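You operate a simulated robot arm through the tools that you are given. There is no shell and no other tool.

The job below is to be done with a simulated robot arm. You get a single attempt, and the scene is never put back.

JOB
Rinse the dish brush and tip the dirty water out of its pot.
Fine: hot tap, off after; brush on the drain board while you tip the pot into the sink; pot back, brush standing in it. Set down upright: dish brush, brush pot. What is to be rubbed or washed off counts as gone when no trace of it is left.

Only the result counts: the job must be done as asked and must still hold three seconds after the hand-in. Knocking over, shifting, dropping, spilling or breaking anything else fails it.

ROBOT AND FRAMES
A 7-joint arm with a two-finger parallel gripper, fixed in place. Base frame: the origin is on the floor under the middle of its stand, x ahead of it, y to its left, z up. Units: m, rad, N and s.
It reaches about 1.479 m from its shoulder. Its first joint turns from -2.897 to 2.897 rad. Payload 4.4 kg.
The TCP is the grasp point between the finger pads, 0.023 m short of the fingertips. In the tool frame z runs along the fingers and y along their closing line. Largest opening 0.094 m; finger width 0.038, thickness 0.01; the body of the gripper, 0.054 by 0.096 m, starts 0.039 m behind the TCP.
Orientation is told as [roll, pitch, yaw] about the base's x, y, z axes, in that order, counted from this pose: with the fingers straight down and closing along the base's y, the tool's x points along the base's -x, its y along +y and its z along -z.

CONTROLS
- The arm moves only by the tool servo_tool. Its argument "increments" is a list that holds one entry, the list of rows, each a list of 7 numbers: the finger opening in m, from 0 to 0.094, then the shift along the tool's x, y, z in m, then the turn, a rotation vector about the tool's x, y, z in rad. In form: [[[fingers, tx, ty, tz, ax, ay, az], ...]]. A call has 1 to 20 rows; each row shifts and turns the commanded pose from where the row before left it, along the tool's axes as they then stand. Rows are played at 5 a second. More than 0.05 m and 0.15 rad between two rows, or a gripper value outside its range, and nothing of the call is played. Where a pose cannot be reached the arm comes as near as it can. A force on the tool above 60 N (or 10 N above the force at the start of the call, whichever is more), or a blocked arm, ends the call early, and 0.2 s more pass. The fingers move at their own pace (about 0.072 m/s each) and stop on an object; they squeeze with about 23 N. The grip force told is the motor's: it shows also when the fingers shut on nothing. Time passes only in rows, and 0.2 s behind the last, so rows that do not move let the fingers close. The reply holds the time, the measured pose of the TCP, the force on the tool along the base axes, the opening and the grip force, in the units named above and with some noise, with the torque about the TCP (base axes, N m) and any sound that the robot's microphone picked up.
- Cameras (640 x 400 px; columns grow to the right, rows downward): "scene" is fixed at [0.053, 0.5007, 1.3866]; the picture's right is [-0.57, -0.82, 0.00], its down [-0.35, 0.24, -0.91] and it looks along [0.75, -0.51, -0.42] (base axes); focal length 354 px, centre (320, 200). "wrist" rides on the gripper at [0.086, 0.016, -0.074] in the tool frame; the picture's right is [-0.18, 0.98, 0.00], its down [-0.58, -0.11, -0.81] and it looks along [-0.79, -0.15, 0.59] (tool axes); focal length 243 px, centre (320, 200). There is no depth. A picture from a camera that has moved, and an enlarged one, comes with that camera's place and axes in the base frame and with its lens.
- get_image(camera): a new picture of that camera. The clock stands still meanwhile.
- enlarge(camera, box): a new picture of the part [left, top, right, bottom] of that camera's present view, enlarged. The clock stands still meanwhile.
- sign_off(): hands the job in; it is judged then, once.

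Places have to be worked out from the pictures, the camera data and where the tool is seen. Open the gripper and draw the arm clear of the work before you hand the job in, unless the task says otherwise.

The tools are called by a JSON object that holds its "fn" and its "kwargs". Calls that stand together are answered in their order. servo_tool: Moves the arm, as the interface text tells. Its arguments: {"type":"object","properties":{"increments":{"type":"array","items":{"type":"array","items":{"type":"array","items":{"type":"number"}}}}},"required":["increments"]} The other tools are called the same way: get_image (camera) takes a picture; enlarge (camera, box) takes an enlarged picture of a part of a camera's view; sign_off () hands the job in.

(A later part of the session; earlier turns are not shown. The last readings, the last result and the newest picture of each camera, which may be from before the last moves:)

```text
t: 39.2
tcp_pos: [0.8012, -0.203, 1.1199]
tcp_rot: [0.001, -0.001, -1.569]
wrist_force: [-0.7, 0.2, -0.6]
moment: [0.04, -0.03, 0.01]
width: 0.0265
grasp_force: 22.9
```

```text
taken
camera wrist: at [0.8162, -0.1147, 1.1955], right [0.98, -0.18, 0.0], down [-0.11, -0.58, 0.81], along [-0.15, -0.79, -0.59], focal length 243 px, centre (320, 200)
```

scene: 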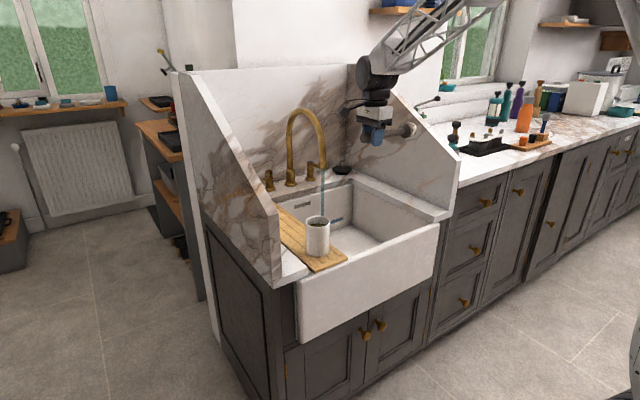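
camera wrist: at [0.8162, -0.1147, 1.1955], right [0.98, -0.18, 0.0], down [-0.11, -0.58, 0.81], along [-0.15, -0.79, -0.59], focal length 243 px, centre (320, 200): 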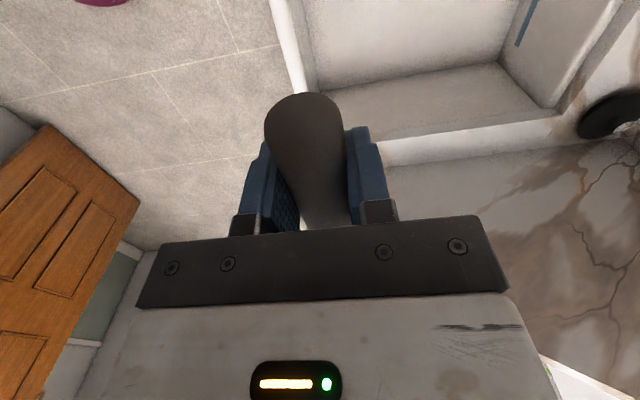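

The brush is horizontal. I look at the bristles, then yaw the tool so the head points diagonally toward the stream.

{"fn": "enlarge", "kwargs": {"camera": "scene", "box": [360, 100, 430, 150]}}

{"fn": "servo_tool", "kwargs": {"increments": [[[0.0, 0, 0, 0, 0, 0, -0.1309], [0.0, 0, 0, 0, 0, 0, -0.1309], [0.0, 0, 0, 0, 0, 0, -0.1309], [0.0, 0, 0, 0, 0, 0, -0.1309], [0.0, 0, 0, 0, 0, 0, -0.1309], [0.0, 0, 0, 0, 0, 0, -0.1309], [0.0, 0, 0, 0.03, 0, 0, 0], [0.0, 0, 0, 0.035, 0, 0, 0], [0.0, 0, 0, 0.035, 0, 0, 0], [0.0, 0, 0, 0.035, 0, 0, 0], [0.0, 0, 0, 0.035, 0, 0, 0], [0.0, 0, 0, 0.035, 0, 0, 0], [0.0, 0, 0, 0.03, 0, 0, 0], [0.0, 0, 0, 0, 0, 0, 0]]]}}

{"fn": "get_image", "kwargs": {"camera": "scene"}}

```text
8.00 times, centred on (395, 125) of scene
camera zoom: at [0.053, 0.5007, 1.3866], right [-0.57, -0.82, 0.0], down [-0.35, 0.24, -0.91], along [0.75, -0.51, -0.42], focal length 2830 px, centre (-280, 800)
```

zoom: 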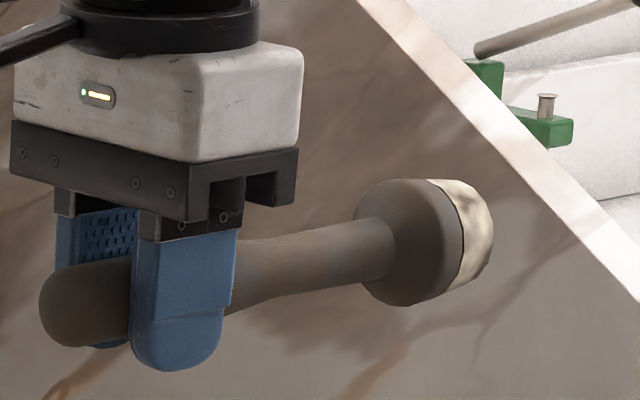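

```text
t: 42.2
tcp_pos: [0.7977, -0.2046, 0.8863]
tcp_rot: [0.001, -0.001, -0.786]
wrist_force: [-0.8, 0.2, -0.2]
moment: [0.02, 0.06, -0.03]
width: 0.0266
grasp_force: 23.1
```

```text
taken
```

scene: 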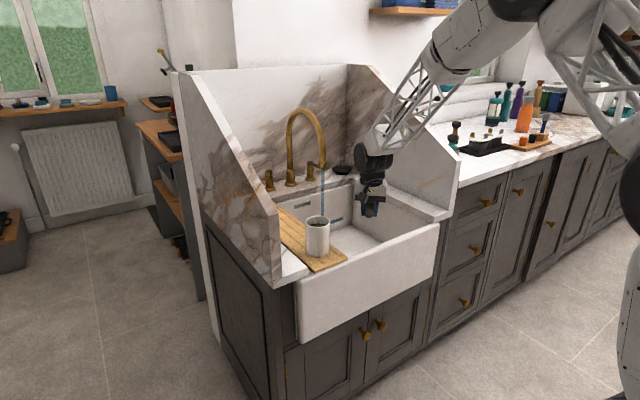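

Now I slide the brush sideways so the bristles come under the stream at (1.04, -0.192).

{"fn": "servo_tool", "kwargs": {"increments": [[[0.0, -0.001, 0.036, 0.001, 0, 0, 0], [0.0, -0.001, 0.036, 0.001, 0, 0, 0], [0.0, -0.001, 0.036, 0.001, 0, 0, 0], [0.0, -0.001, 0.036, 0.001, 0, 0, 0], [0.0, 0, 0.036, 0.001, 0, 0, 0], [0.0, 0, 0, 0, 0, 0, 0]]]}}

{"fn": "get_image", "kwargs": {"camera": "scene"}}

{"fn": "enlarge", "kwargs": {"camera": "scene", "box": [290, 150, 370, 220]}}

{"fn": "get_image", "kwargs": {"camera": "wrist"}}

```text
t: 43.6
tcp_pos: [0.9297, -0.0776, 0.8826]
tcp_rot: [0.002, 0.002, -0.787]
wrist_force: [-0.1, -0.5, -1.9]
moment: [0.06, 0.04, 0.03]
width: 0.0267
grasp_force: 23.1
```

```text
taken
```

scene: 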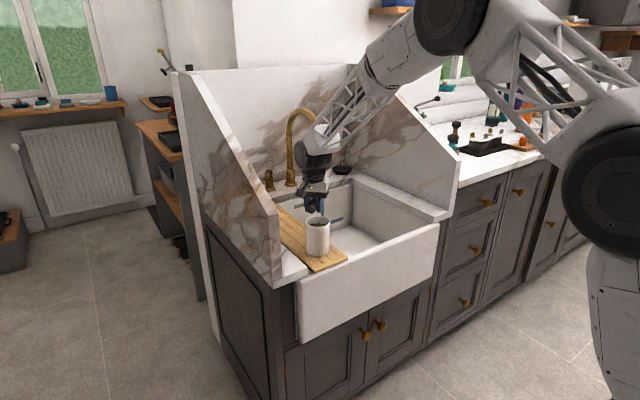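

```text
5.71 times, centred on (330, 185) of scene
camera zoom: at [0.053, 0.5007, 1.3866], right [-0.57, -0.82, 0.0], down [-0.35, 0.24, -0.91], along [0.75, -0.51, -0.42], focal length 2021 px, centre (263, 286)
```

zoom: 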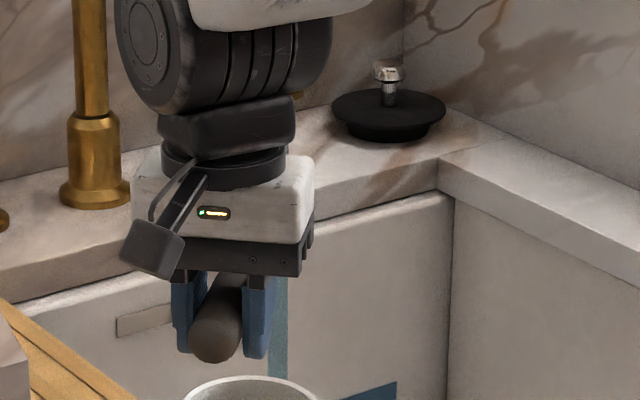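

```text
taken
camera wrist: at [0.8792, -0.0034, 0.9571], right [0.82, 0.57, 0.0], down [0.33, -0.49, 0.81], along [0.46, -0.67, -0.59], focal length 243 px, centre (320, 200)
```

wrist: 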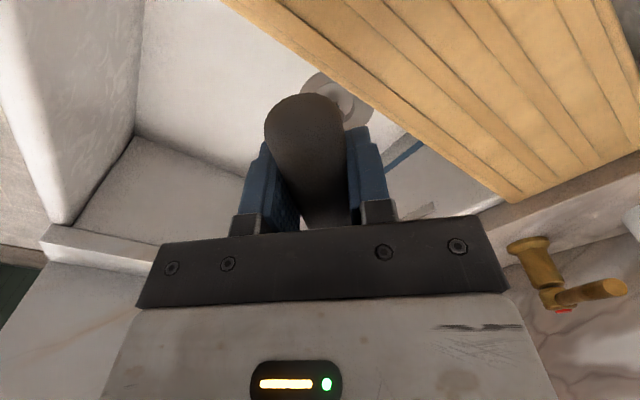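

The gripper hides the head from the scene camera here. I swing around the bristles to yaw 0 so the head points +x and stays visible under the stream.

{"fn": "servo_tool", "kwargs": {"increments": [[[0.0, -0.0013, -0.0206, 0, 0, 0, -0.1311], [0.0, -0.0013, -0.0206, 0, 0, 0, -0.1311], [0.0, -0.0013, -0.0206, 0, 0, 0, -0.1311], [0.0, -0.0013, -0.0206, 0, 0, 0, -0.1311], [0.0, -0.0013, -0.0206, 0, 0, 0, -0.1311], [0.0, -0.0013, -0.0206, 0, 0, 0, -0.1311], [0.0, 0, 0, 0, 0, 0, 0]]]}}

{"fn": "enlarge", "kwargs": {"camera": "scene", "box": [280, 130, 390, 220]}}

{"fn": "get_image", "kwargs": {"camera": "scene"}}

```text
t: 45.2
tcp_pos: [0.8829, -0.1887, 0.8804]
tcp_rot: [-0.001, 0.0, 0.005]
wrist_force: [-0.4, -0.1, -0.8]
moment: [-0.01, 0.08, 0.01]
width: 0.0269
grasp_force: 23.0
```

```text
4.44 times, centred on (335, 175) of scene
camera zoom: at [0.053, 0.5007, 1.3866], right [-0.57, -0.82, 0.0], down [-0.35, 0.24, -0.91], along [0.75, -0.51, -0.42], focal length 1572 px, centre (253, 311)
```

zoom: 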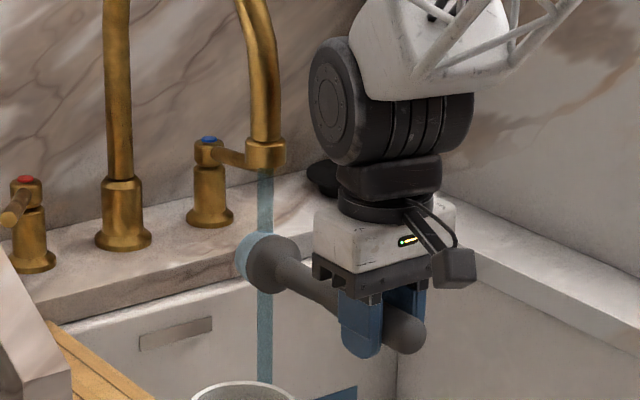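

```text
taken
```

scene: 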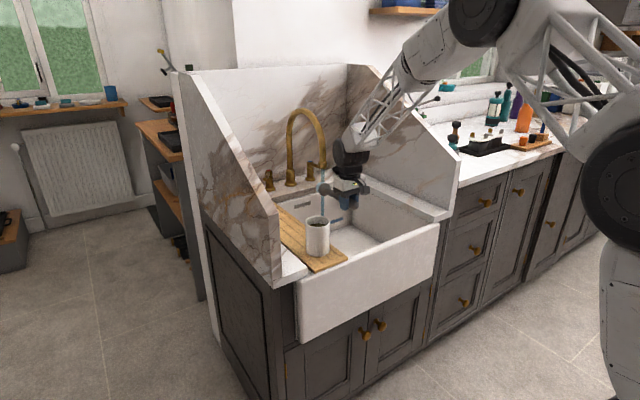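

The head is under the stream. I enlarge the bristles.

{"fn": "enlarge", "kwargs": {"camera": "scene", "box": [325, 160, 365, 210]}}

{"fn": "enlarge", "kwargs": {"camera": "scene", "box": [310, 165, 350, 210]}}

```text
8.00 times, centred on (345, 185) of scene
camera zoom: at [0.053, 0.5007, 1.3866], right [-0.57, -0.82, 0.0], down [-0.35, 0.24, -0.91], along [0.75, -0.51, -0.42], focal length 2830 px, centre (120, 320)
```

zoom: 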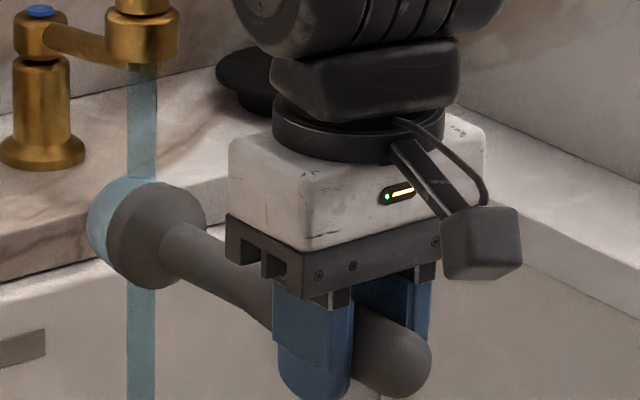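

```text
8.89 times, centred on (330, 188) of scene
camera zoom: at [0.053, 0.5007, 1.3866], right [-0.57, -0.82, 0.0], down [-0.35, 0.24, -0.91], along [0.75, -0.51, -0.42], focal length 3144 px, centre (231, 311)
```

zoom: 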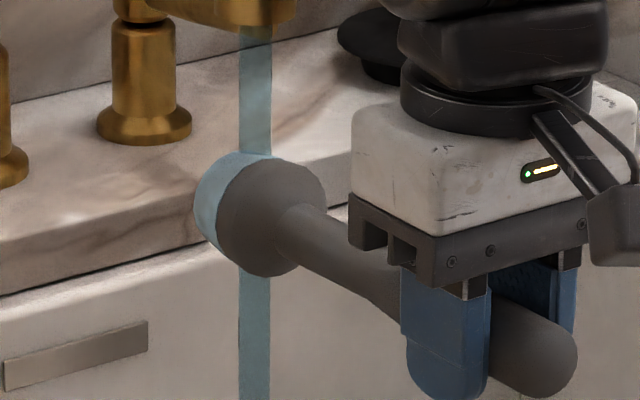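

The bristles are wet with bluish water. I keep the head under the stream with small sweeps for a few seconds.

{"fn": "servo_tool", "kwargs": {"increments": [[[0.0, 0, 0.004, 0, 0, 0, 0], [0.0, 0, 0.004, 0, 0, 0, 0], [0.0, 0, 0.004, 0, 0, 0, 0], [0.0, 0, -0.004, 0, 0, 0, 0], [0.0, 0, -0.004, 0, 0, 0, 0], [0.0, 0, -0.004, 0, 0, 0, 0], [0.0, 0, -0.004, 0, 0, 0, 0], [0.0, 0, -0.004, 0, 0, 0, 0], [0.0, 0, -0.004, 0, 0, 0, 0], [0.0, 0.005, 0, 0, 0, 0, 0], [0.0, 0, 0.004, 0, 0, 0, 0], [0.0, 0, 0.004, 0, 0, 0, 0], [0.0, 0, 0.004, 0, 0, 0, 0], [0.0, 0, 0.004, 0, 0, 0, 0], [0.0, 0, 0.004, 0, 0, 0, 0], [0.0, 0, 0.004, 0, 0, 0, 0], [0.0, 0, -0.006, 0, 0, 0, 0], [0.0, 0, -0.006, 0, 0, 0, 0], [0.0, 0, 0, 0, 0, 0, 0], [0.0, 0, 0, 0, 0, 0, 0]]]}}

{"fn": "enlarge", "kwargs": {"camera": "scene", "box": [310, 165, 350, 210]}}

```text
t: 49.4
tcp_pos: [0.8781, -0.1894, 0.8818]
tcp_rot: [0.0, 0.0, 0.002]
wrist_force: [0.5, -0.5, -1.4]
moment: [-0.02, 0.06, 0.02]
width: 0.0267
grasp_force: 22.6
```

```text
8.89 times, centred on (330, 188) of scene
camera zoom: at [0.053, 0.5007, 1.3866], right [-0.57, -0.82, 0.0], down [-0.35, 0.24, -0.91], along [0.75, -0.51, -0.42], focal length 3144 px, centre (231, 311)
```

zoom: 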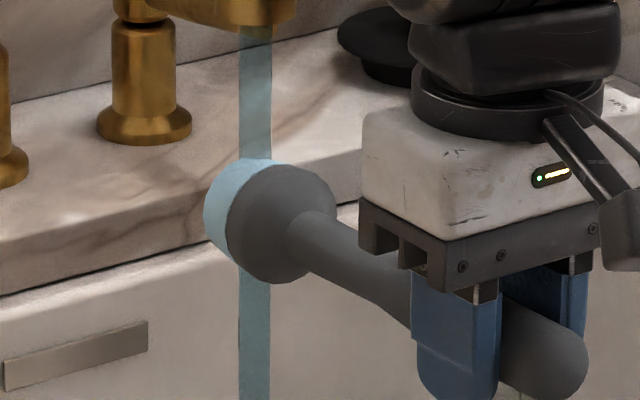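

The bristles look clean from this side. I roll the brush about its own axis (gripper leaning to −y) to rinse another side while staying under the stream.

{"fn": "servo_tool", "kwargs": {"increments": [[[0.0, 0, 0, 0, -0.15, 0, 0], [0.0, 0, 0, 0, -0.15, 0, 0], [0.0, 0, 0, 0, -0.15, 0, 0], [0.0, 0, 0, 0, -0.15, 0, 0], [0.0, 0, 0, 0, -0.15, 0, 0], [0.0, 0, 0, 0, -0.15, 0, 0], [0.0, 0, 0, 0, -0.15, 0, 0], [0.0, 0, 0, 0, -0.15, 0, 0], [0.0, 0, 0, 0, 0, 0, 0], [0.0, -0.004, 0, 0, 0, 0, 0], [0.0, -0.004, 0, 0, 0, 0, 0], [0.0, 0, 0, 0, 0, 0, 0], [0.0, 0.004, 0, 0, 0, 0, 0], [0.0, 0.004, 0, 0, 0, 0, 0], [0.0, 0, 0, 0, 0, 0, 0]]]}}

{"fn": "enlarge", "kwargs": {"camera": "scene", "box": [310, 165, 350, 210]}}

{"fn": "get_image", "kwargs": {"camera": "scene"}}

```text
t: 52.6
tcp_pos: [0.8795, -0.1898, 0.8806]
tcp_rot: [1.198, -0.002, 0.003]
wrist_force: [-0.4, 0.0, -0.9]
moment: [0.04, 0.05, -0.01]
width: 0.0264
grasp_force: 22.9
```

```text
8.89 times, centred on (330, 188) of scene
camera zoom: at [0.053, 0.5007, 1.3866], right [-0.57, -0.82, 0.0], down [-0.35, 0.24, -0.91], along [0.75, -0.51, -0.42], focal length 3144 px, centre (231, 311)
```

zoom: 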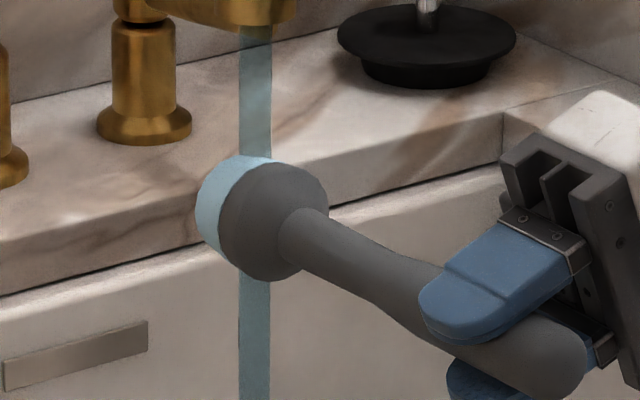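

```text
taken
```

scene: 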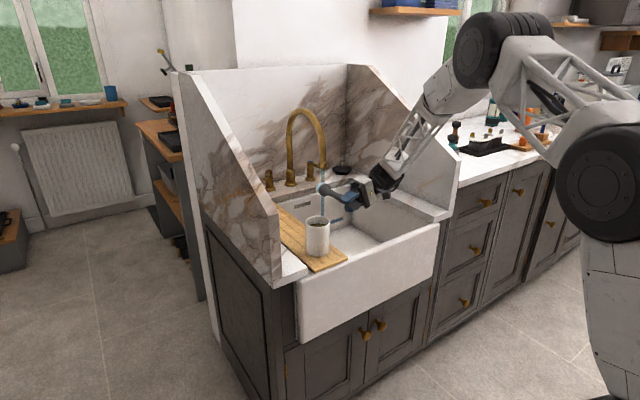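

No stain is visible from this side either. I back the head out of the stream, raise it and turn the brush head-down to inspect it.

{"fn": "servo_tool", "kwargs": {"increments": [[[0.0, 0.02, 0, 0, 0, 0, 0], [0.0, 0.02, 0, 0, 0, 0, 0], [0.0, 0.02, 0, 0, 0, 0, 0], [0.0, 0, 0.0372, -0.0146, 0, 0, 0], [0.0, 0, 0.0372, -0.0146, 0, 0, 0], [0.0, 0, 0.0372, -0.0146, 0, 0, 0], [0.0, 0, 0.0372, -0.0146, 0, 0, 0], [0.0, 0, 0.0372, -0.0146, 0, 0, 0], [0.0, 0, 0, 0, 0, 0, 0.1428], [0.0, 0, 0, 0, 0, 0, 0.1428], [0.0, 0, 0, 0, 0, 0, 0.1428], [0.0, 0, 0, 0, 0, 0, 0.1428], [0.0, 0, 0, 0, 0, 0, 0.1428], [0.0, 0, 0, 0, 0, 0, 0.1428], [0.0, 0, 0, 0, 0, 0, 0]]]}}

{"fn": "get_image", "kwargs": {"camera": "scene"}}

{"fn": "enlarge", "kwargs": {"camera": "scene", "box": [320, 120, 400, 190]}}

```text
t: 55.8
tcp_pos: [0.8198, -0.191, 1.0802]
tcp_rot: [1.033, 0.78, -0.396]
wrist_force: [0.6, 0.3, 0.2]
moment: [0.04, -0.01, 0.0]
width: 0.0267
grasp_force: 22.7
```

```text
taken
```

scene: 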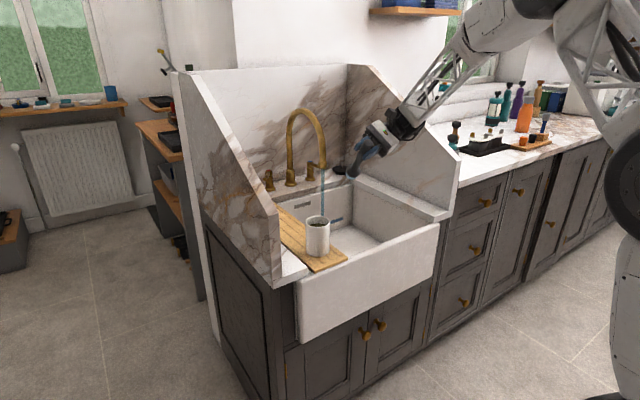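

```text
5.71 times, centred on (360, 155) of scene
camera zoom: at [0.053, 0.5007, 1.3866], right [-0.57, -0.82, 0.0], down [-0.35, 0.24, -0.91], along [0.75, -0.51, -0.42], focal length 2021 px, centre (91, 457)
```

zoom: 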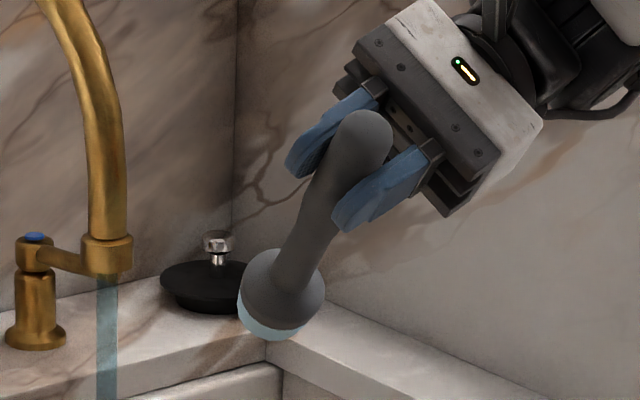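

The head looks clean with a wet tint. I continue the turn until the bristle face points toward the scene camera, staying over the sink.

{"fn": "servo_tool", "kwargs": {"increments": [[[0.0, 0, 0, 0, 0, 0, 0.1428], [0.0, 0, 0, 0, 0, 0, 0.1428], [0.0, 0, 0, 0, 0, 0, 0.1428], [0.0, 0, 0, 0, 0, 0, 0.1428], [0.0, 0, 0, 0, 0, 0, 0.1428], [0.0, 0, 0.033, 0, 0, 0, 0], [0.0, 0, 0.033, 0, 0, 0, 0], [0.0, 0, 0, 0, 0, 0, 0.1428], [0.0, 0, 0, 0, 0, 0, 0.1428], [0.0, 0, 0, 0, 0, 0, 0.1428], [0.0, 0, 0, 0, 0, 0, 0.1428], [0.0, 0, 0, 0, 0, 0, 0.1428], [0.0, 0, 0, 0, 0, 0, 0.1428], [0.0, 0, 0, 0, 0, 0, 0.1428], [0.0, 0, 0, 0, 0, 0, 0.1428], [0.0, 0, 0, 0, 0, 0, 0.1428], [0.0, 0, 0, 0, 0, 0, 0.1428], [0.0, 0, 0, 0, 0, 0, 0.1428], [0.0, 0, 0, 0, 0, 0, 0.1428], [0.0, 0, 0, 0, 0, 0, 0]]]}}

{"fn": "get_image", "kwargs": {"camera": "scene"}}

{"fn": "enlarge", "kwargs": {"camera": "scene", "box": [330, 110, 410, 180]}}

```text
t: 60.0
tcp_pos: [0.8855, -0.1902, 1.08]
tcp_rot: [-1.196, -0.132, 3.091]
wrist_force: [-1.1, 0.3, -0.7]
moment: [0.0, -0.08, 0.0]
width: 0.0267
grasp_force: 22.4
```

```text
taken
```

scene: 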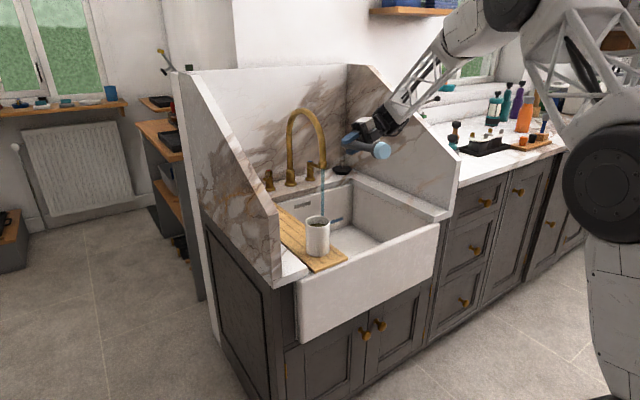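

```text
5.71 times, centred on (370, 145) of scene
camera zoom: at [0.053, 0.5007, 1.3866], right [-0.57, -0.82, 0.0], down [-0.35, 0.24, -0.91], along [0.75, -0.51, -0.42], focal length 2021 px, centre (34, 514)
```

zoom: 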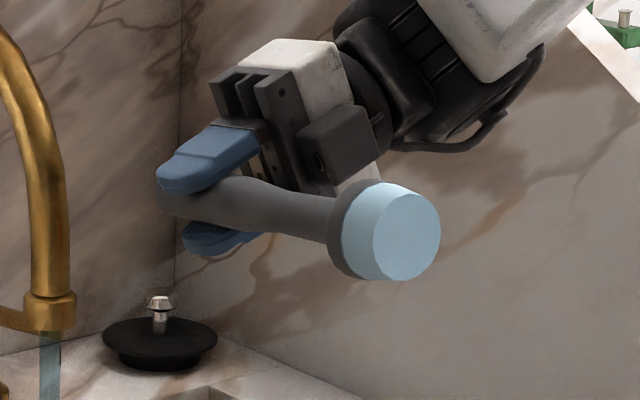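

{"fn": "enlarge", "kwargs": {"camera": "scene", "box": [365, 135, 390, 160]}}

```text
16.00 times, centred on (378, 148) of scene
camera zoom: at [0.053, 0.5007, 1.3866], right [-0.57, -0.82, 0.0], down [-0.35, 0.24, -0.91], along [0.75, -0.51, -0.42], focal length 5659 px, centre (-600, 1040)
```

zoom: 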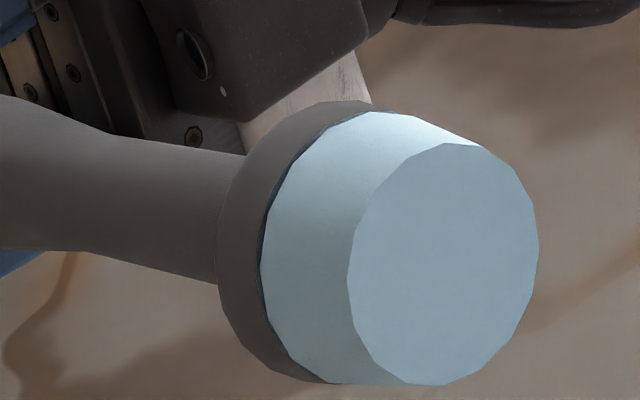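

The whole bristle end is uniformly clean now. I turn the brush back head-down and level the tool to the horizontal pose.

{"fn": "servo_tool", "kwargs": {"increments": [[[0.0, 0, 0, 0, 0, 0, -0.1428], [0.0, 0, 0, 0, 0, 0, -0.1428], [0.0, 0, 0, 0, 0, 0, -0.1428], [0.0, 0, 0, 0, 0, 0, -0.1428], [0.0, 0, 0, 0, 0, 0, -0.1428], [0.0, 0, 0, 0, 0, 0, -0.1428], [0.0, 0, 0, 0, 0, 0, -0.1428], [0.0, 0, 0, 0, 0, 0, -0.1428], [0.0, 0, 0, 0, 0, 0, -0.1428], [0.0, 0, 0, 0, 0, 0, -0.1428], [0.0, 0, 0, 0, 0, 0, -0.1428], [0.0, 0, 0, 0, 0, 0, -0.1428], [0.0, 0, 0, 0, 0, 0.1242, 0], [0.0, 0, 0, 0, 0, 0.1242, 0], [0.0, 0, 0, 0, 0, 0.1242, 0], [0.0, 0, 0, 0, 0, 0, 0]]]}}

{"fn": "get_image", "kwargs": {"camera": "wrist"}}

{"fn": "enlarge", "kwargs": {"camera": "scene", "box": [300, 100, 420, 200]}}

```text
t: 63.4
tcp_pos: [0.8832, -0.1911, 1.0819]
tcp_rot: [2.506, 1.567, 0.937]
wrist_force: [0.8, 0.0, -1.1]
moment: [-0.01, -0.01, 0.03]
width: 0.0267
grasp_force: 23.2
```

```text
taken
camera wrist: at [0.8999, -0.2637, 1.168], right [0.98, 0.0, -0.18], down [-0.11, -0.81, -0.58], along [-0.15, 0.59, -0.79], focal length 243 px, centre (320, 200)
```

wrist: 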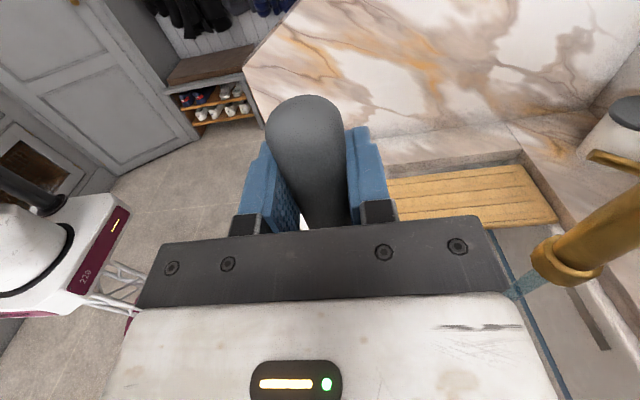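

```text
4.00 times, centred on (360, 150) of scene
camera zoom: at [0.053, 0.5007, 1.3866], right [-0.57, -0.82, 0.0], down [-0.35, 0.24, -0.91], along [0.75, -0.51, -0.42], focal length 1415 px, centre (160, 400)
```

zoom: 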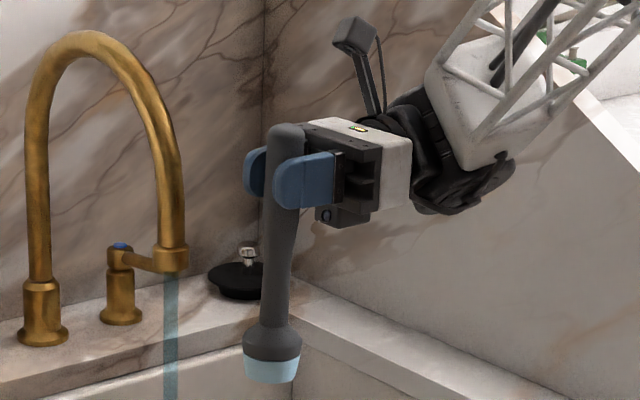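

The brush hangs about 2° off vertical (head toward +y); I correct that, then carry it over the drain board at x≈0.915, y≈-0.01 and lower part way.

{"fn": "servo_tool", "kwargs": {"increments": [[[0.0, 0, 0, 0, 0, -0.033, 0], [0.0, 0, 0.0064, 0.0362, 0, 0, 0], [0.0, 0, 0.0064, 0.0362, 0, 0, 0], [0.0, 0, 0.0064, 0.0362, 0, 0, 0], [0.0, 0, 0.0064, 0.0362, 0, 0, 0], [0.0, 0, 0.0064, 0.0362, 0, 0, 0], [0.0, -0.025, 0, 0, 0, 0, 0], [0.0, -0.025, 0, 0, 0, 0, 0], [0.0, -0.025, 0, 0, 0, 0, 0], [0.0, 0, 0, 0, 0, 0, 0]]]}}

{"fn": "enlarge", "kwargs": {"camera": "scene", "box": [270, 150, 390, 270]}}

{"fn": "get_image", "kwargs": {"camera": "wrist"}}

```text
t: 65.6
tcp_pos: [0.9167, -0.0129, 0.9983]
tcp_rot: [0.042, 1.54, -1.528]
wrist_force: [-0.2, 0.6, -0.7]
moment: [0.02, 0.01, -0.02]
width: 0.0271
grasp_force: 23.3
```

```text
3.33 times, centred on (330, 210) of scene
camera zoom: at [0.053, 0.5007, 1.3866], right [-0.57, -0.82, 0.0], down [-0.35, 0.24, -0.91], along [0.75, -0.51, -0.42], focal length 1179 px, centre (287, 167)
```

zoom: 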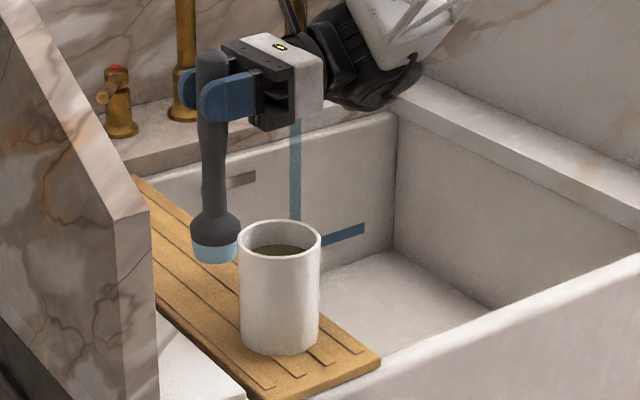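

```text
taken
camera wrist: at [0.9322, -0.0831, 1.086], right [0.98, 0.0, -0.18], down [-0.11, -0.82, -0.56], along [-0.15, 0.57, -0.81], focal length 243 px, centre (320, 200)
```

wrist: 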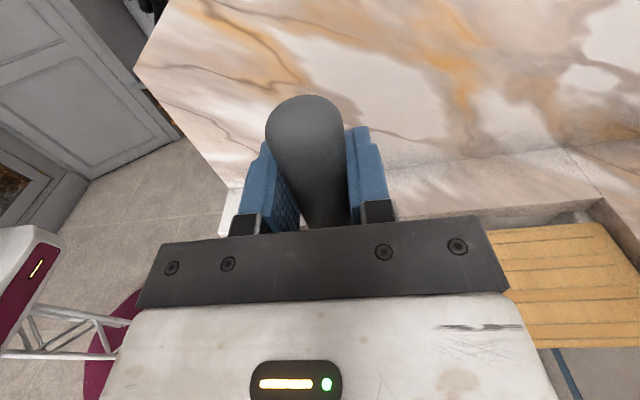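

The brush hangs straight now. I lower it toward the board.

{"fn": "servo_tool", "kwargs": {"increments": [[[0.0, -0.01, 0, 0, 0, 0, 0], [0.0, -0.01, 0, 0, 0, 0, 0], [0.0, -0.008, 0, 0, 0, 0, 0], [0.0, 0, 0, 0, 0, 0, 0]]]}}

{"fn": "enlarge", "kwargs": {"camera": "scene", "box": [280, 200, 350, 260]}}

```text
t: 66.6
tcp_pos: [0.914, -0.0138, 0.9726]
tcp_rot: [0.04, 1.541, -1.53]
wrist_force: [0.6, -1.0, -0.5]
moment: [-0.01, 0.0, -0.01]
width: 0.0266
grasp_force: 23.6
```

```text
6.67 times, centred on (315, 230) of scene
camera zoom: at [0.053, 0.5007, 1.3866], right [-0.57, -0.82, 0.0], down [-0.35, 0.24, -0.91], along [0.75, -0.51, -0.42], focal length 2358 px, centre (353, 0)
```

zoom: 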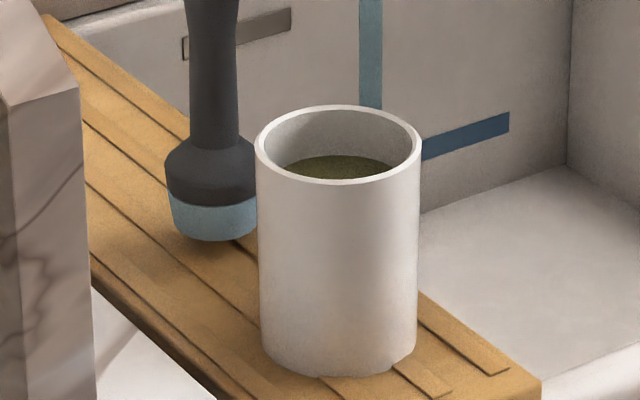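

Still a few millimetres above the board. I lower in 3 mm steps watching the force.

{"fn": "servo_tool", "kwargs": {"increments": [[[0.0, -0.003, 0, 0, 0, 0, 0], [0.0, -0.003, 0, 0, 0, 0, 0], [0.0, 0, 0, 0, 0, 0, 0]]]}}

{"fn": "servo_tool", "kwargs": {"increments": [[[0.0, -0.003, 0, 0, 0, 0, 0], [0.0, 0, 0, 0, 0, 0, 0]]]}}

{"fn": "enlarge", "kwargs": {"camera": "scene", "box": [280, 200, 350, 260]}}

```text
t: 67.4
tcp_pos: [0.9178, -0.013, 0.9663]
tcp_rot: [0.037, 1.539, -1.534]
wrist_force: [0.0, -0.3, -1.3]
moment: [0.0, 0.03, 0.05]
width: 0.0267
grasp_force: 23.1
```

```text
t: 68.0
tcp_pos: [0.9167, -0.0119, 0.9622]
tcp_rot: [0.037, 1.54, -1.531]
wrist_force: [-0.1, 0.1, -0.7]
moment: [-0.02, 0.01, 0.0]
width: 0.0267
grasp_force: 22.5
```

```text
6.67 times, centred on (315, 230) of scene
camera zoom: at [0.053, 0.5007, 1.3866], right [-0.57, -0.82, 0.0], down [-0.35, 0.24, -0.91], along [0.75, -0.51, -0.42], focal length 2358 px, centre (353, 0)
```

zoom: 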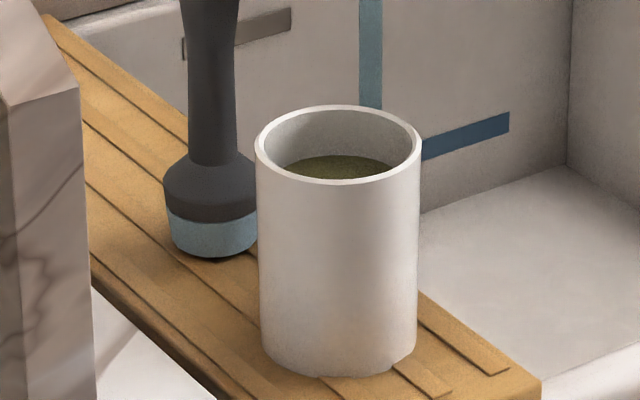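

Nearly touching; I continue with 2 mm steps.

{"fn": "servo_tool", "kwargs": {"increments": [[[0.0, -0.002, 0, 0, 0, 0, 0], [0.0, 0, 0, 0, 0, 0, 0]]]}}

{"fn": "servo_tool", "kwargs": {"increments": [[[0.0, -0.002, 0, 0, 0, 0, 0], [0.0, 0, 0, 0, 0, 0, 0]]]}}

{"fn": "enlarge", "kwargs": {"camera": "scene", "box": [280, 200, 350, 260]}}

```text
t: 68.6
tcp_pos: [0.9164, -0.0123, 0.9613]
tcp_rot: [0.033, 1.538, -1.536]
wrist_force: [-0.5, 0.2, -0.7]
moment: [0.03, -0.04, 0.01]
width: 0.0269
grasp_force: 22.9
```

```text
t: 69.2
tcp_pos: [0.9159, -0.0127, 0.9605]
tcp_rot: [0.04, 1.54, -1.53]
wrist_force: [-0.2, 1.8, -0.9]
moment: [0.01, -0.02, 0.0]
width: 0.0267
grasp_force: 22.8
```

```text
6.67 times, centred on (315, 230) of scene
camera zoom: at [0.053, 0.5007, 1.3866], right [-0.57, -0.82, 0.0], down [-0.35, 0.24, -0.91], along [0.75, -0.51, -0.42], focal length 2358 px, centre (353, 0)
```

zoom: 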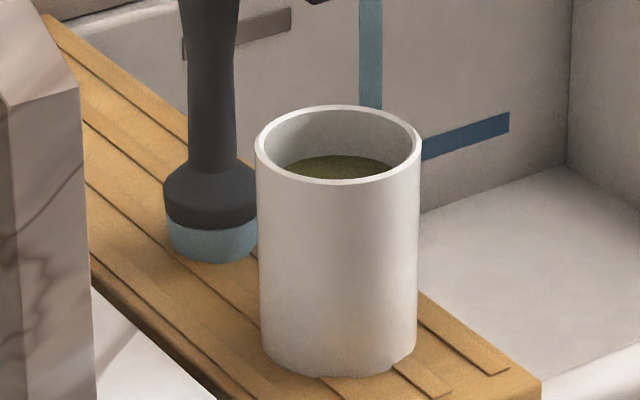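

{"fn": "servo_tool", "kwargs": {"increments": [[[0.0, -0.002, 0, 0, 0, 0, 0], [0.0, 0, 0, 0, 0, 0, 0]]]}}

{"fn": "servo_tool", "kwargs": {"increments": [[[0.0, 0, 0, 0, 0, 0, 0], [0.0, 0, 0, 0, 0, 0, 0]]]}}

{"fn": "enlarge", "kwargs": {"camera": "scene", "box": [280, 200, 350, 260]}}

```text
t: 69.8
tcp_pos: [0.9158, -0.0131, 0.9582]
tcp_rot: [0.13, 1.54, -1.441]
wrist_force: [0.7, -0.6, 26.3]
moment: [-0.02, -0.01, -0.01]
width: 0.0268
grasp_force: 22.6
```

```text
t: 70.4
tcp_pos: [0.916, -0.0118, 0.9575]
tcp_rot: [0.079, 1.538, -1.489]
wrist_force: [0.2, 0.4, 34.4]
moment: [0.0, 0.03, 0.02]
width: 0.0268
grasp_force: 22.7
```

```text
6.67 times, centred on (315, 230) of scene
camera zoom: at [0.053, 0.5007, 1.3866], right [-0.57, -0.82, 0.0], down [-0.35, 0.24, -0.91], along [0.75, -0.51, -0.42], focal length 2358 px, centre (353, 0)
```

zoom: 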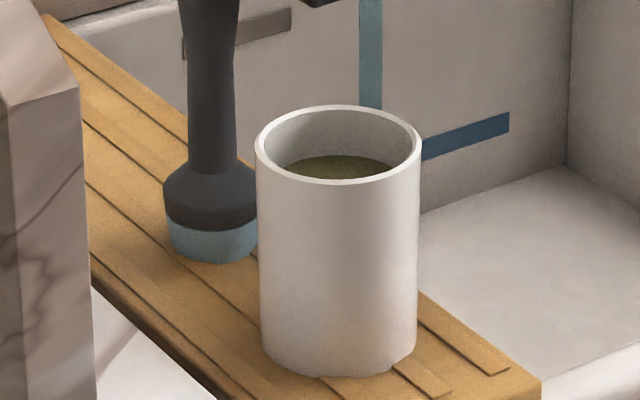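

Contact with the board (about 30 N). I ease up 1 mm and open the fingers a little to check that the brush stands.

{"fn": "servo_tool", "kwargs": {"increments": [[[0.0, 0.0012, 0, 0, 0, 0, 0], [0.0, 0, 0, 0, 0, 0, 0], [0.038, 0, 0, 0, 0, 0, 0], [0.045, 0, 0, 0, 0, 0, 0], [0.045, 0, 0, 0, 0, 0, 0]]]}}

{"fn": "enlarge", "kwargs": {"camera": "scene", "box": [270, 160, 370, 260]}}

{"fn": "get_image", "kwargs": {"camera": "wrist"}}

```text
t: 71.6
tcp_pos: [0.9156, -0.0127, 0.9572]
tcp_rot: [0.023, 1.538, -1.546]
wrist_force: [0.0, 0.9, -0.4]
moment: [-0.02, 0.01, -0.02]
width: 0.045
grasp_force: 0.0
```

```text
4.00 times, centred on (320, 210) of scene
camera zoom: at [0.053, 0.5007, 1.3866], right [-0.57, -0.82, 0.0], down [-0.35, 0.24, -0.91], along [0.75, -0.51, -0.42], focal length 1415 px, centre (320, 160)
```

zoom: 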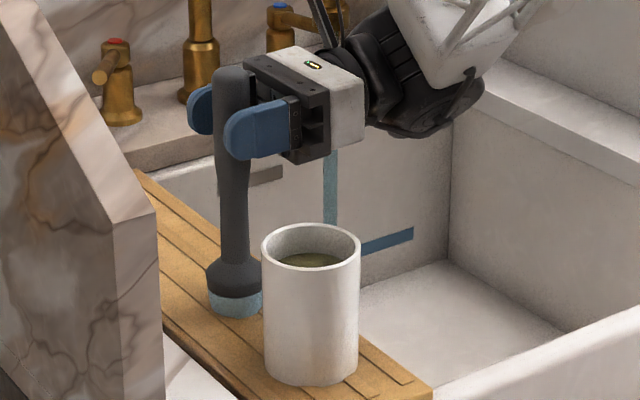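

```text
taken
camera wrist: at [0.931, -0.0833, 1.0462], right [0.98, 0.0, -0.18], down [-0.11, -0.82, -0.56], along [-0.15, 0.57, -0.81], focal length 243 px, centre (320, 200)
```

wrist: 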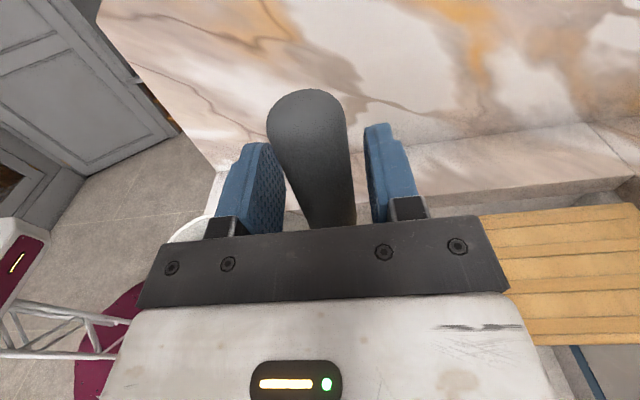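

The brush stands by itself. I open wider and withdraw straight back in −y.

{"fn": "servo_tool", "kwargs": {"increments": [[[0.07, 0, 0, 0, 0, 0, 0], [0.07, 0, 0, 0, 0, 0, 0], [0.07, 0, 0, -0.02, 0, 0, 0], [0.07, 0, 0, -0.03, 0, 0, 0], [0.07, 0, 0, -0.03, 0, 0, 0], [0.07, 0, 0, -0.03, 0, 0, 0], [0.07, 0, 0, -0.03, 0, 0, 0], [0.07, 0, 0, -0.03, 0, 0, 0], [0.07, 0, 0, 0, 0, 0, 0]]]}}

{"fn": "get_image", "kwargs": {"camera": "scene"}}

{"fn": "get_image", "kwargs": {"camera": "wrist"}}

```text
t: 73.6
tcp_pos: [0.9171, -0.1849, 0.9662]
tcp_rot: [0.046, 1.54, -1.524]
wrist_force: [-1.0, -0.4, -0.2]
moment: [0.02, 0.0, 0.02]
width: 0.07
grasp_force: 0.0
```

```text
taken
```

scene: 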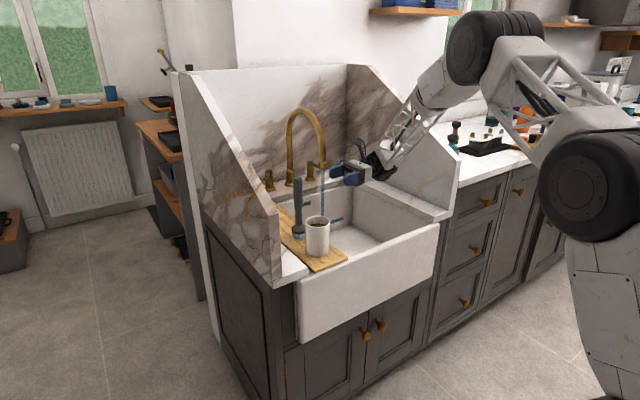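

```text
taken
camera wrist: at [0.9326, -0.2545, 1.0554], right [0.98, 0.0, -0.18], down [-0.11, -0.82, -0.56], along [-0.15, 0.57, -0.81], focal length 243 px, centre (320, 200)
```

wrist: 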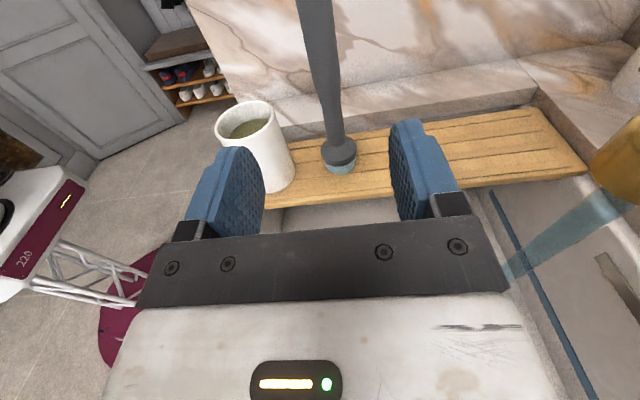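

The brush stands upright on the board. Next the pot: I remove the small tilt, move to x≈0.805 in line with the pot, lower to its upper half and check alignment.

{"fn": "servo_tool", "kwargs": {"increments": [[[0.094, 0, 0, 0, 0, 0.033, 0], [0.094, 0, -0.037, -0.005, 0, 0, 0], [0.094, 0, -0.037, -0.005, 0, 0, 0], [0.094, 0, -0.037, -0.005, 0, 0, 0], [0.094, -0.025, 0, 0, 0, 0, 0], [0.094, -0.025, 0, 0, 0, 0, 0], [0.094, -0.025, 0, 0, 0, 0, 0], [0.094, -0.022, 0, 0, 0, 0, 0], [0.094, 0, 0, 0, 0, 0, 0]]]}}

{"fn": "get_image", "kwargs": {"camera": "wrist"}}

{"fn": "get_image", "kwargs": {"camera": "scene"}}

```text
t: 75.6
tcp_pos: [0.8049, -0.1981, 0.8674]
tcp_rot: [2.2, 1.57, 0.632]
wrist_force: [0.5, -1.1, 0.7]
moment: [-0.01, -0.01, 0.01]
width: 0.0941
grasp_force: 0.1
```

```text
taken
camera wrist: at [0.8211, -0.2713, 0.9534], right [0.98, 0.0, -0.18], down [-0.11, -0.81, -0.58], along [-0.15, 0.59, -0.79], focal length 243 px, centre (320, 200)
```

wrist: 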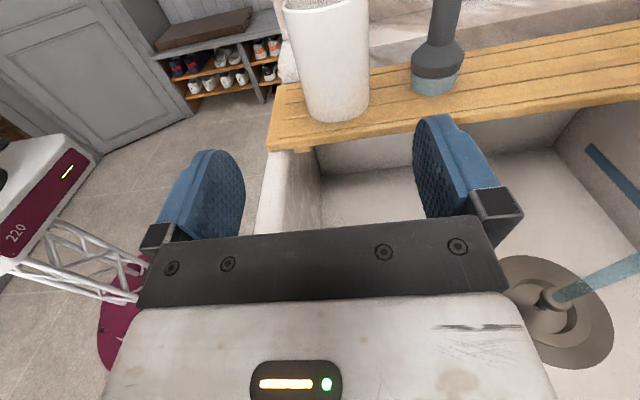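

```text
taken
```

scene: 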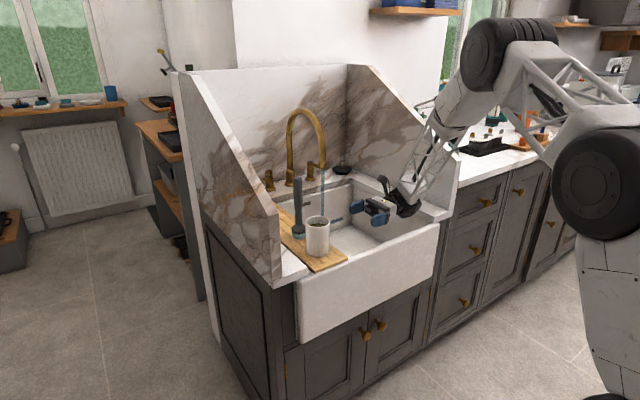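

{"fn": "enlarge", "kwargs": {"camera": "wrist", "box": [250, 0, 400, 130]}}

{"fn": "enlarge", "kwargs": {"camera": "scene", "box": [280, 200, 360, 270]}}

```text
3.08 times, centred on (325, 65) of wrist
camera zoom: at [0.8211, -0.2713, 0.9534], right [0.98, 0.0, -0.18], down [-0.11, -0.81, -0.58], along [-0.15, 0.59, -0.79], focal length 746 px, centre (305, 615)
```

zoom: 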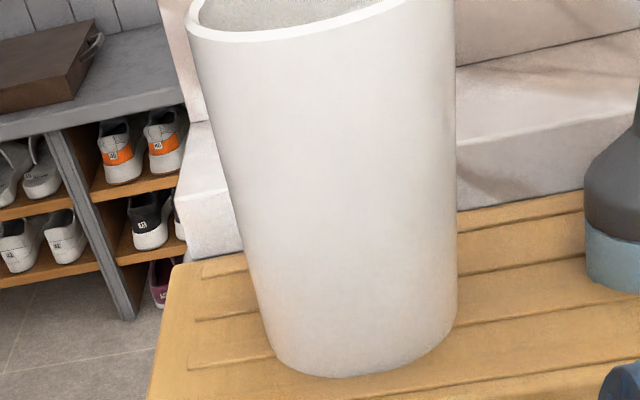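

```text
5.71 times, centred on (320, 235) of scene
camera zoom: at [0.053, 0.5007, 1.3866], right [-0.57, -0.82, 0.0], down [-0.35, 0.24, -0.91], along [0.75, -0.51, -0.42], focal length 2021 px, centre (320, 0)
```

zoom: 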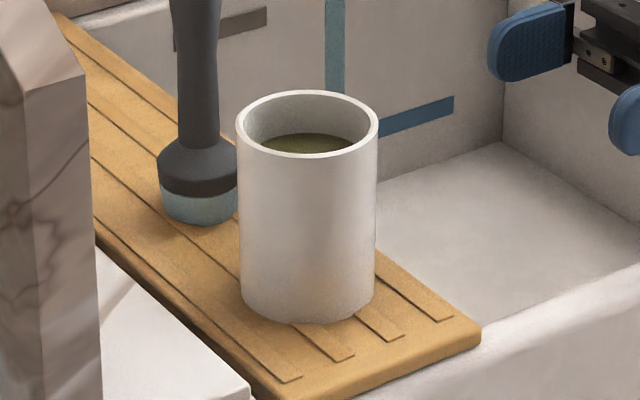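

The pot centre is near x≈0.81. I adjust 4 mm and advance so the pot is between the pads, keeping the palm about 9 mm off the pot.

{"fn": "servo_tool", "kwargs": {"increments": [[[0.094, 0, 0.004, 0, 0, 0, 0], [0.094, 0, 0, 0.03, 0, 0, 0], [0.094, 0, 0, 0.03, 0, 0, 0], [0.094, 0, 0, 0.03, 0, 0, 0], [0.094, 0, 0, 0.03, 0, 0, 0], [0.094, 0, 0, 0, 0, 0, 0]]]}}

{"fn": "get_image", "kwargs": {"camera": "wrist"}}

{"fn": "enlarge", "kwargs": {"camera": "scene", "box": [280, 170, 380, 270]}}

```text
t: 77.0
tcp_pos: [0.8105, -0.0769, 0.8661]
tcp_rot: [2.479, 1.57, 0.909]
wrist_force: [0.7, 0.7, 1.3]
moment: [0.01, 0.01, -0.04]
width: 0.0941
grasp_force: 0.1
```

```text
taken
camera wrist: at [0.8255, -0.1502, 0.953], right [0.98, 0.0, -0.18], down [-0.11, -0.81, -0.58], along [-0.15, 0.59, -0.79], focal length 243 px, centre (320, 200)
```

wrist: 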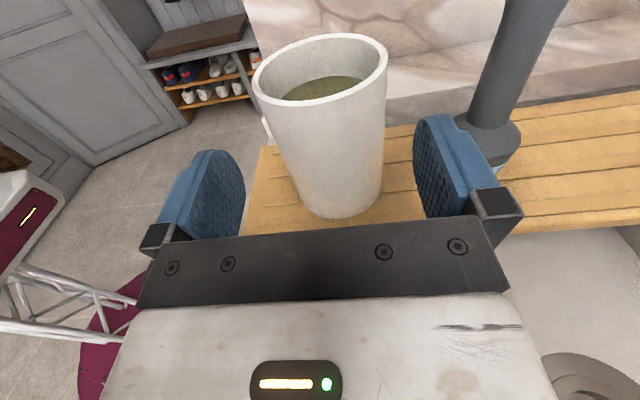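

```text
4.00 times, centred on (330, 220) of scene
camera zoom: at [0.053, 0.5007, 1.3866], right [-0.57, -0.82, 0.0], down [-0.35, 0.24, -0.91], along [0.75, -0.51, -0.42], focal length 1415 px, centre (280, 120)
```

zoom: 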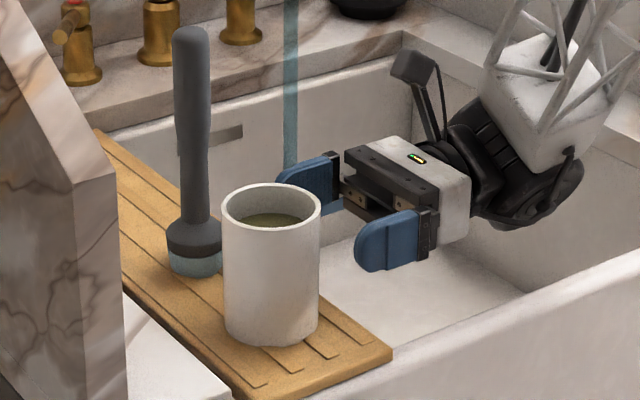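

The pot sits centred between the fingers (centre ≈(0.813, -0.015)). I advance the last 56 mm and close gently.

{"fn": "servo_tool", "kwargs": {"increments": [[[0.094, 0, 0.002, 0.028, 0, 0, 0], [0.094, 0, 0, 0.028, 0, 0, 0], [0.094, 0, 0, 0, 0, 0, 0]]]}}

{"fn": "get_image", "kwargs": {"camera": "wrist"}}

{"fn": "enlarge", "kwargs": {"camera": "scene", "box": [280, 170, 380, 270]}}

```text
t: 77.8
tcp_pos: [0.8145, -0.0207, 0.869]
tcp_rot: [2.477, 1.569, 0.909]
wrist_force: [0.2, 0.0, 1.1]
moment: [-0.02, 0.03, 0.0]
width: 0.094
grasp_force: 0.1
```

```text
taken
camera wrist: at [0.8284, -0.0934, 0.9556], right [0.98, 0.0, -0.18], down [-0.11, -0.81, -0.58], along [-0.15, 0.59, -0.79], focal length 243 px, centre (320, 200)
```

wrist: 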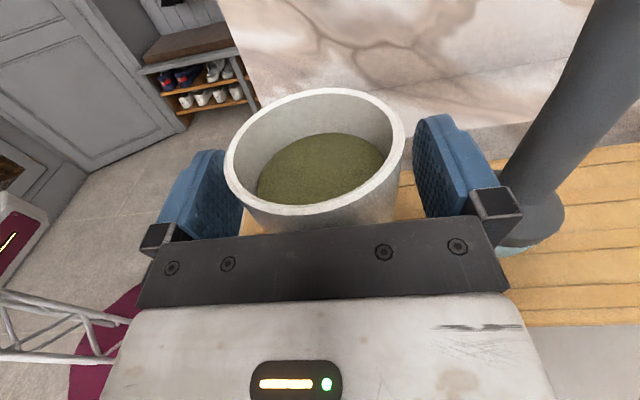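

```text
4.00 times, centred on (330, 220) of scene
camera zoom: at [0.053, 0.5007, 1.3866], right [-0.57, -0.82, 0.0], down [-0.35, 0.24, -0.91], along [0.75, -0.51, -0.42], focal length 1415 px, centre (280, 120)
```

zoom: 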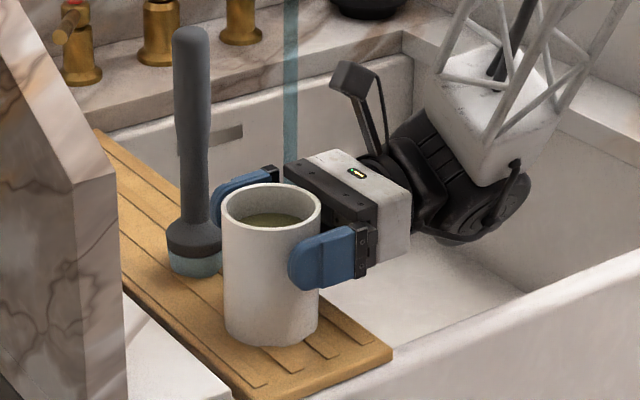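

The pot is between the pads. I close on it.

{"fn": "servo_tool", "kwargs": {"increments": [[[0.08, 0, 0, 0, 0, 0, 0], [0.075, 0, 0, 0, 0, 0, 0], [0.07, 0, 0, 0, 0, 0, 0], [0.06, 0, 0, 0, 0, 0, 0], [0.0, 0, 0, 0, 0, 0, 0], [0.0, 0, 0, 0, 0, 0, 0]]]}}

{"fn": "get_image", "kwargs": {"camera": "wrist"}}

```text
t: 79.2
tcp_pos: [0.8141, -0.0202, 0.8695]
tcp_rot: [2.43, 1.569, 0.86]
wrist_force: [-1.7, 1.9, 0.1]
moment: [0.04, -0.06, 0.0]
width: 0.0733
grasp_force: 23.0
```

```text
taken
camera wrist: at [0.8284, -0.0938, 0.9557], right [0.98, 0.0, -0.18], down [-0.11, -0.81, -0.58], along [-0.15, 0.59, -0.79], focal length 243 px, centre (320, 200)
```

wrist: 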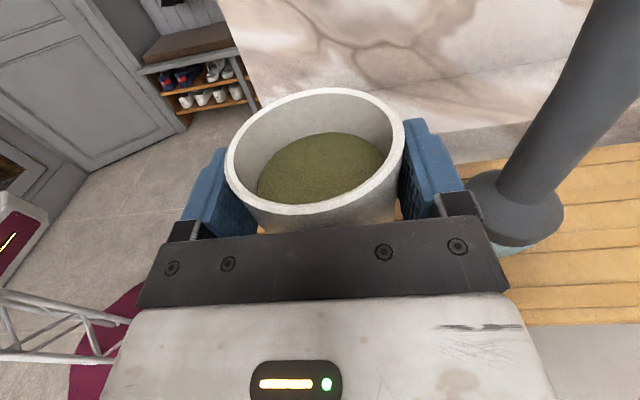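

The pot is held (width 0.073). I lift it slowly and carry it level over the basin.

{"fn": "servo_tool", "kwargs": {"increments": [[[0.0, 0.004, 0, 0, 0, 0, 0], [0.0, 0.007, 0, 0, 0, 0, 0], [0.0, 0.008, 0, 0, 0, 0, 0], [0.0, 0.008, 0, 0, 0, 0, 0], [0.0, 0.008, 0, 0, 0, 0, 0], [0.0, 0.005, 0, 0, 0, 0, 0], [0.0, 0, 0, -0.006, 0, 0, 0], [0.0, 0, 0, -0.012, 0, 0, 0], [0.0, 0, 0, -0.016, 0, 0, 0], [0.0, 0, 0, -0.016, 0, 0, 0], [0.0, 0, 0.004, -0.016, 0, 0, 0], [0.0, 0, 0.006, -0.016, 0, 0, 0], [0.0, 0, 0.006, -0.016, 0, 0, 0], [0.0, 0, 0.006, -0.016, 0, 0, 0], [0.0, 0, 0.006, -0.016, 0, 0, 0], [0.0, 0, 0.004, -0.012, 0, 0, 0], [0.0, 0, 0, -0.006, 0, 0, 0], [0.0, 0, 0, 0, 0, 0, 0]]]}}

{"fn": "get_image", "kwargs": {"camera": "scene"}}

{"fn": "get_image", "kwargs": {"camera": "wrist"}}

```text
t: 83.0
tcp_pos: [0.8428, -0.171, 0.9069]
tcp_rot: [2.532, 1.568, 0.962]
wrist_force: [-0.4, 0.1, -5.3]
moment: [-0.01, 0.01, 0.0]
width: 0.0731
grasp_force: 23.3
```

```text
taken
```

scene: 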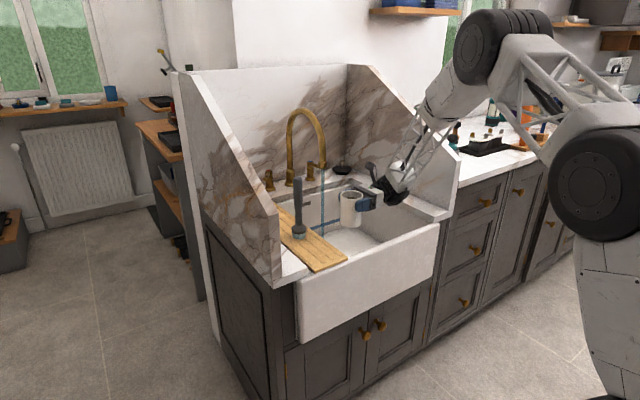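

```text
taken
camera wrist: at [0.8582, -0.245, 0.9933], right [0.98, 0.0, -0.18], down [-0.11, -0.81, -0.58], along [-0.15, 0.59, -0.79], focal length 243 px, centre (320, 200)
```

wrist: 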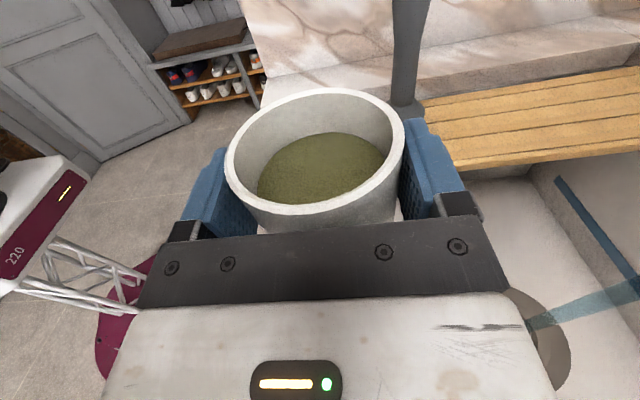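

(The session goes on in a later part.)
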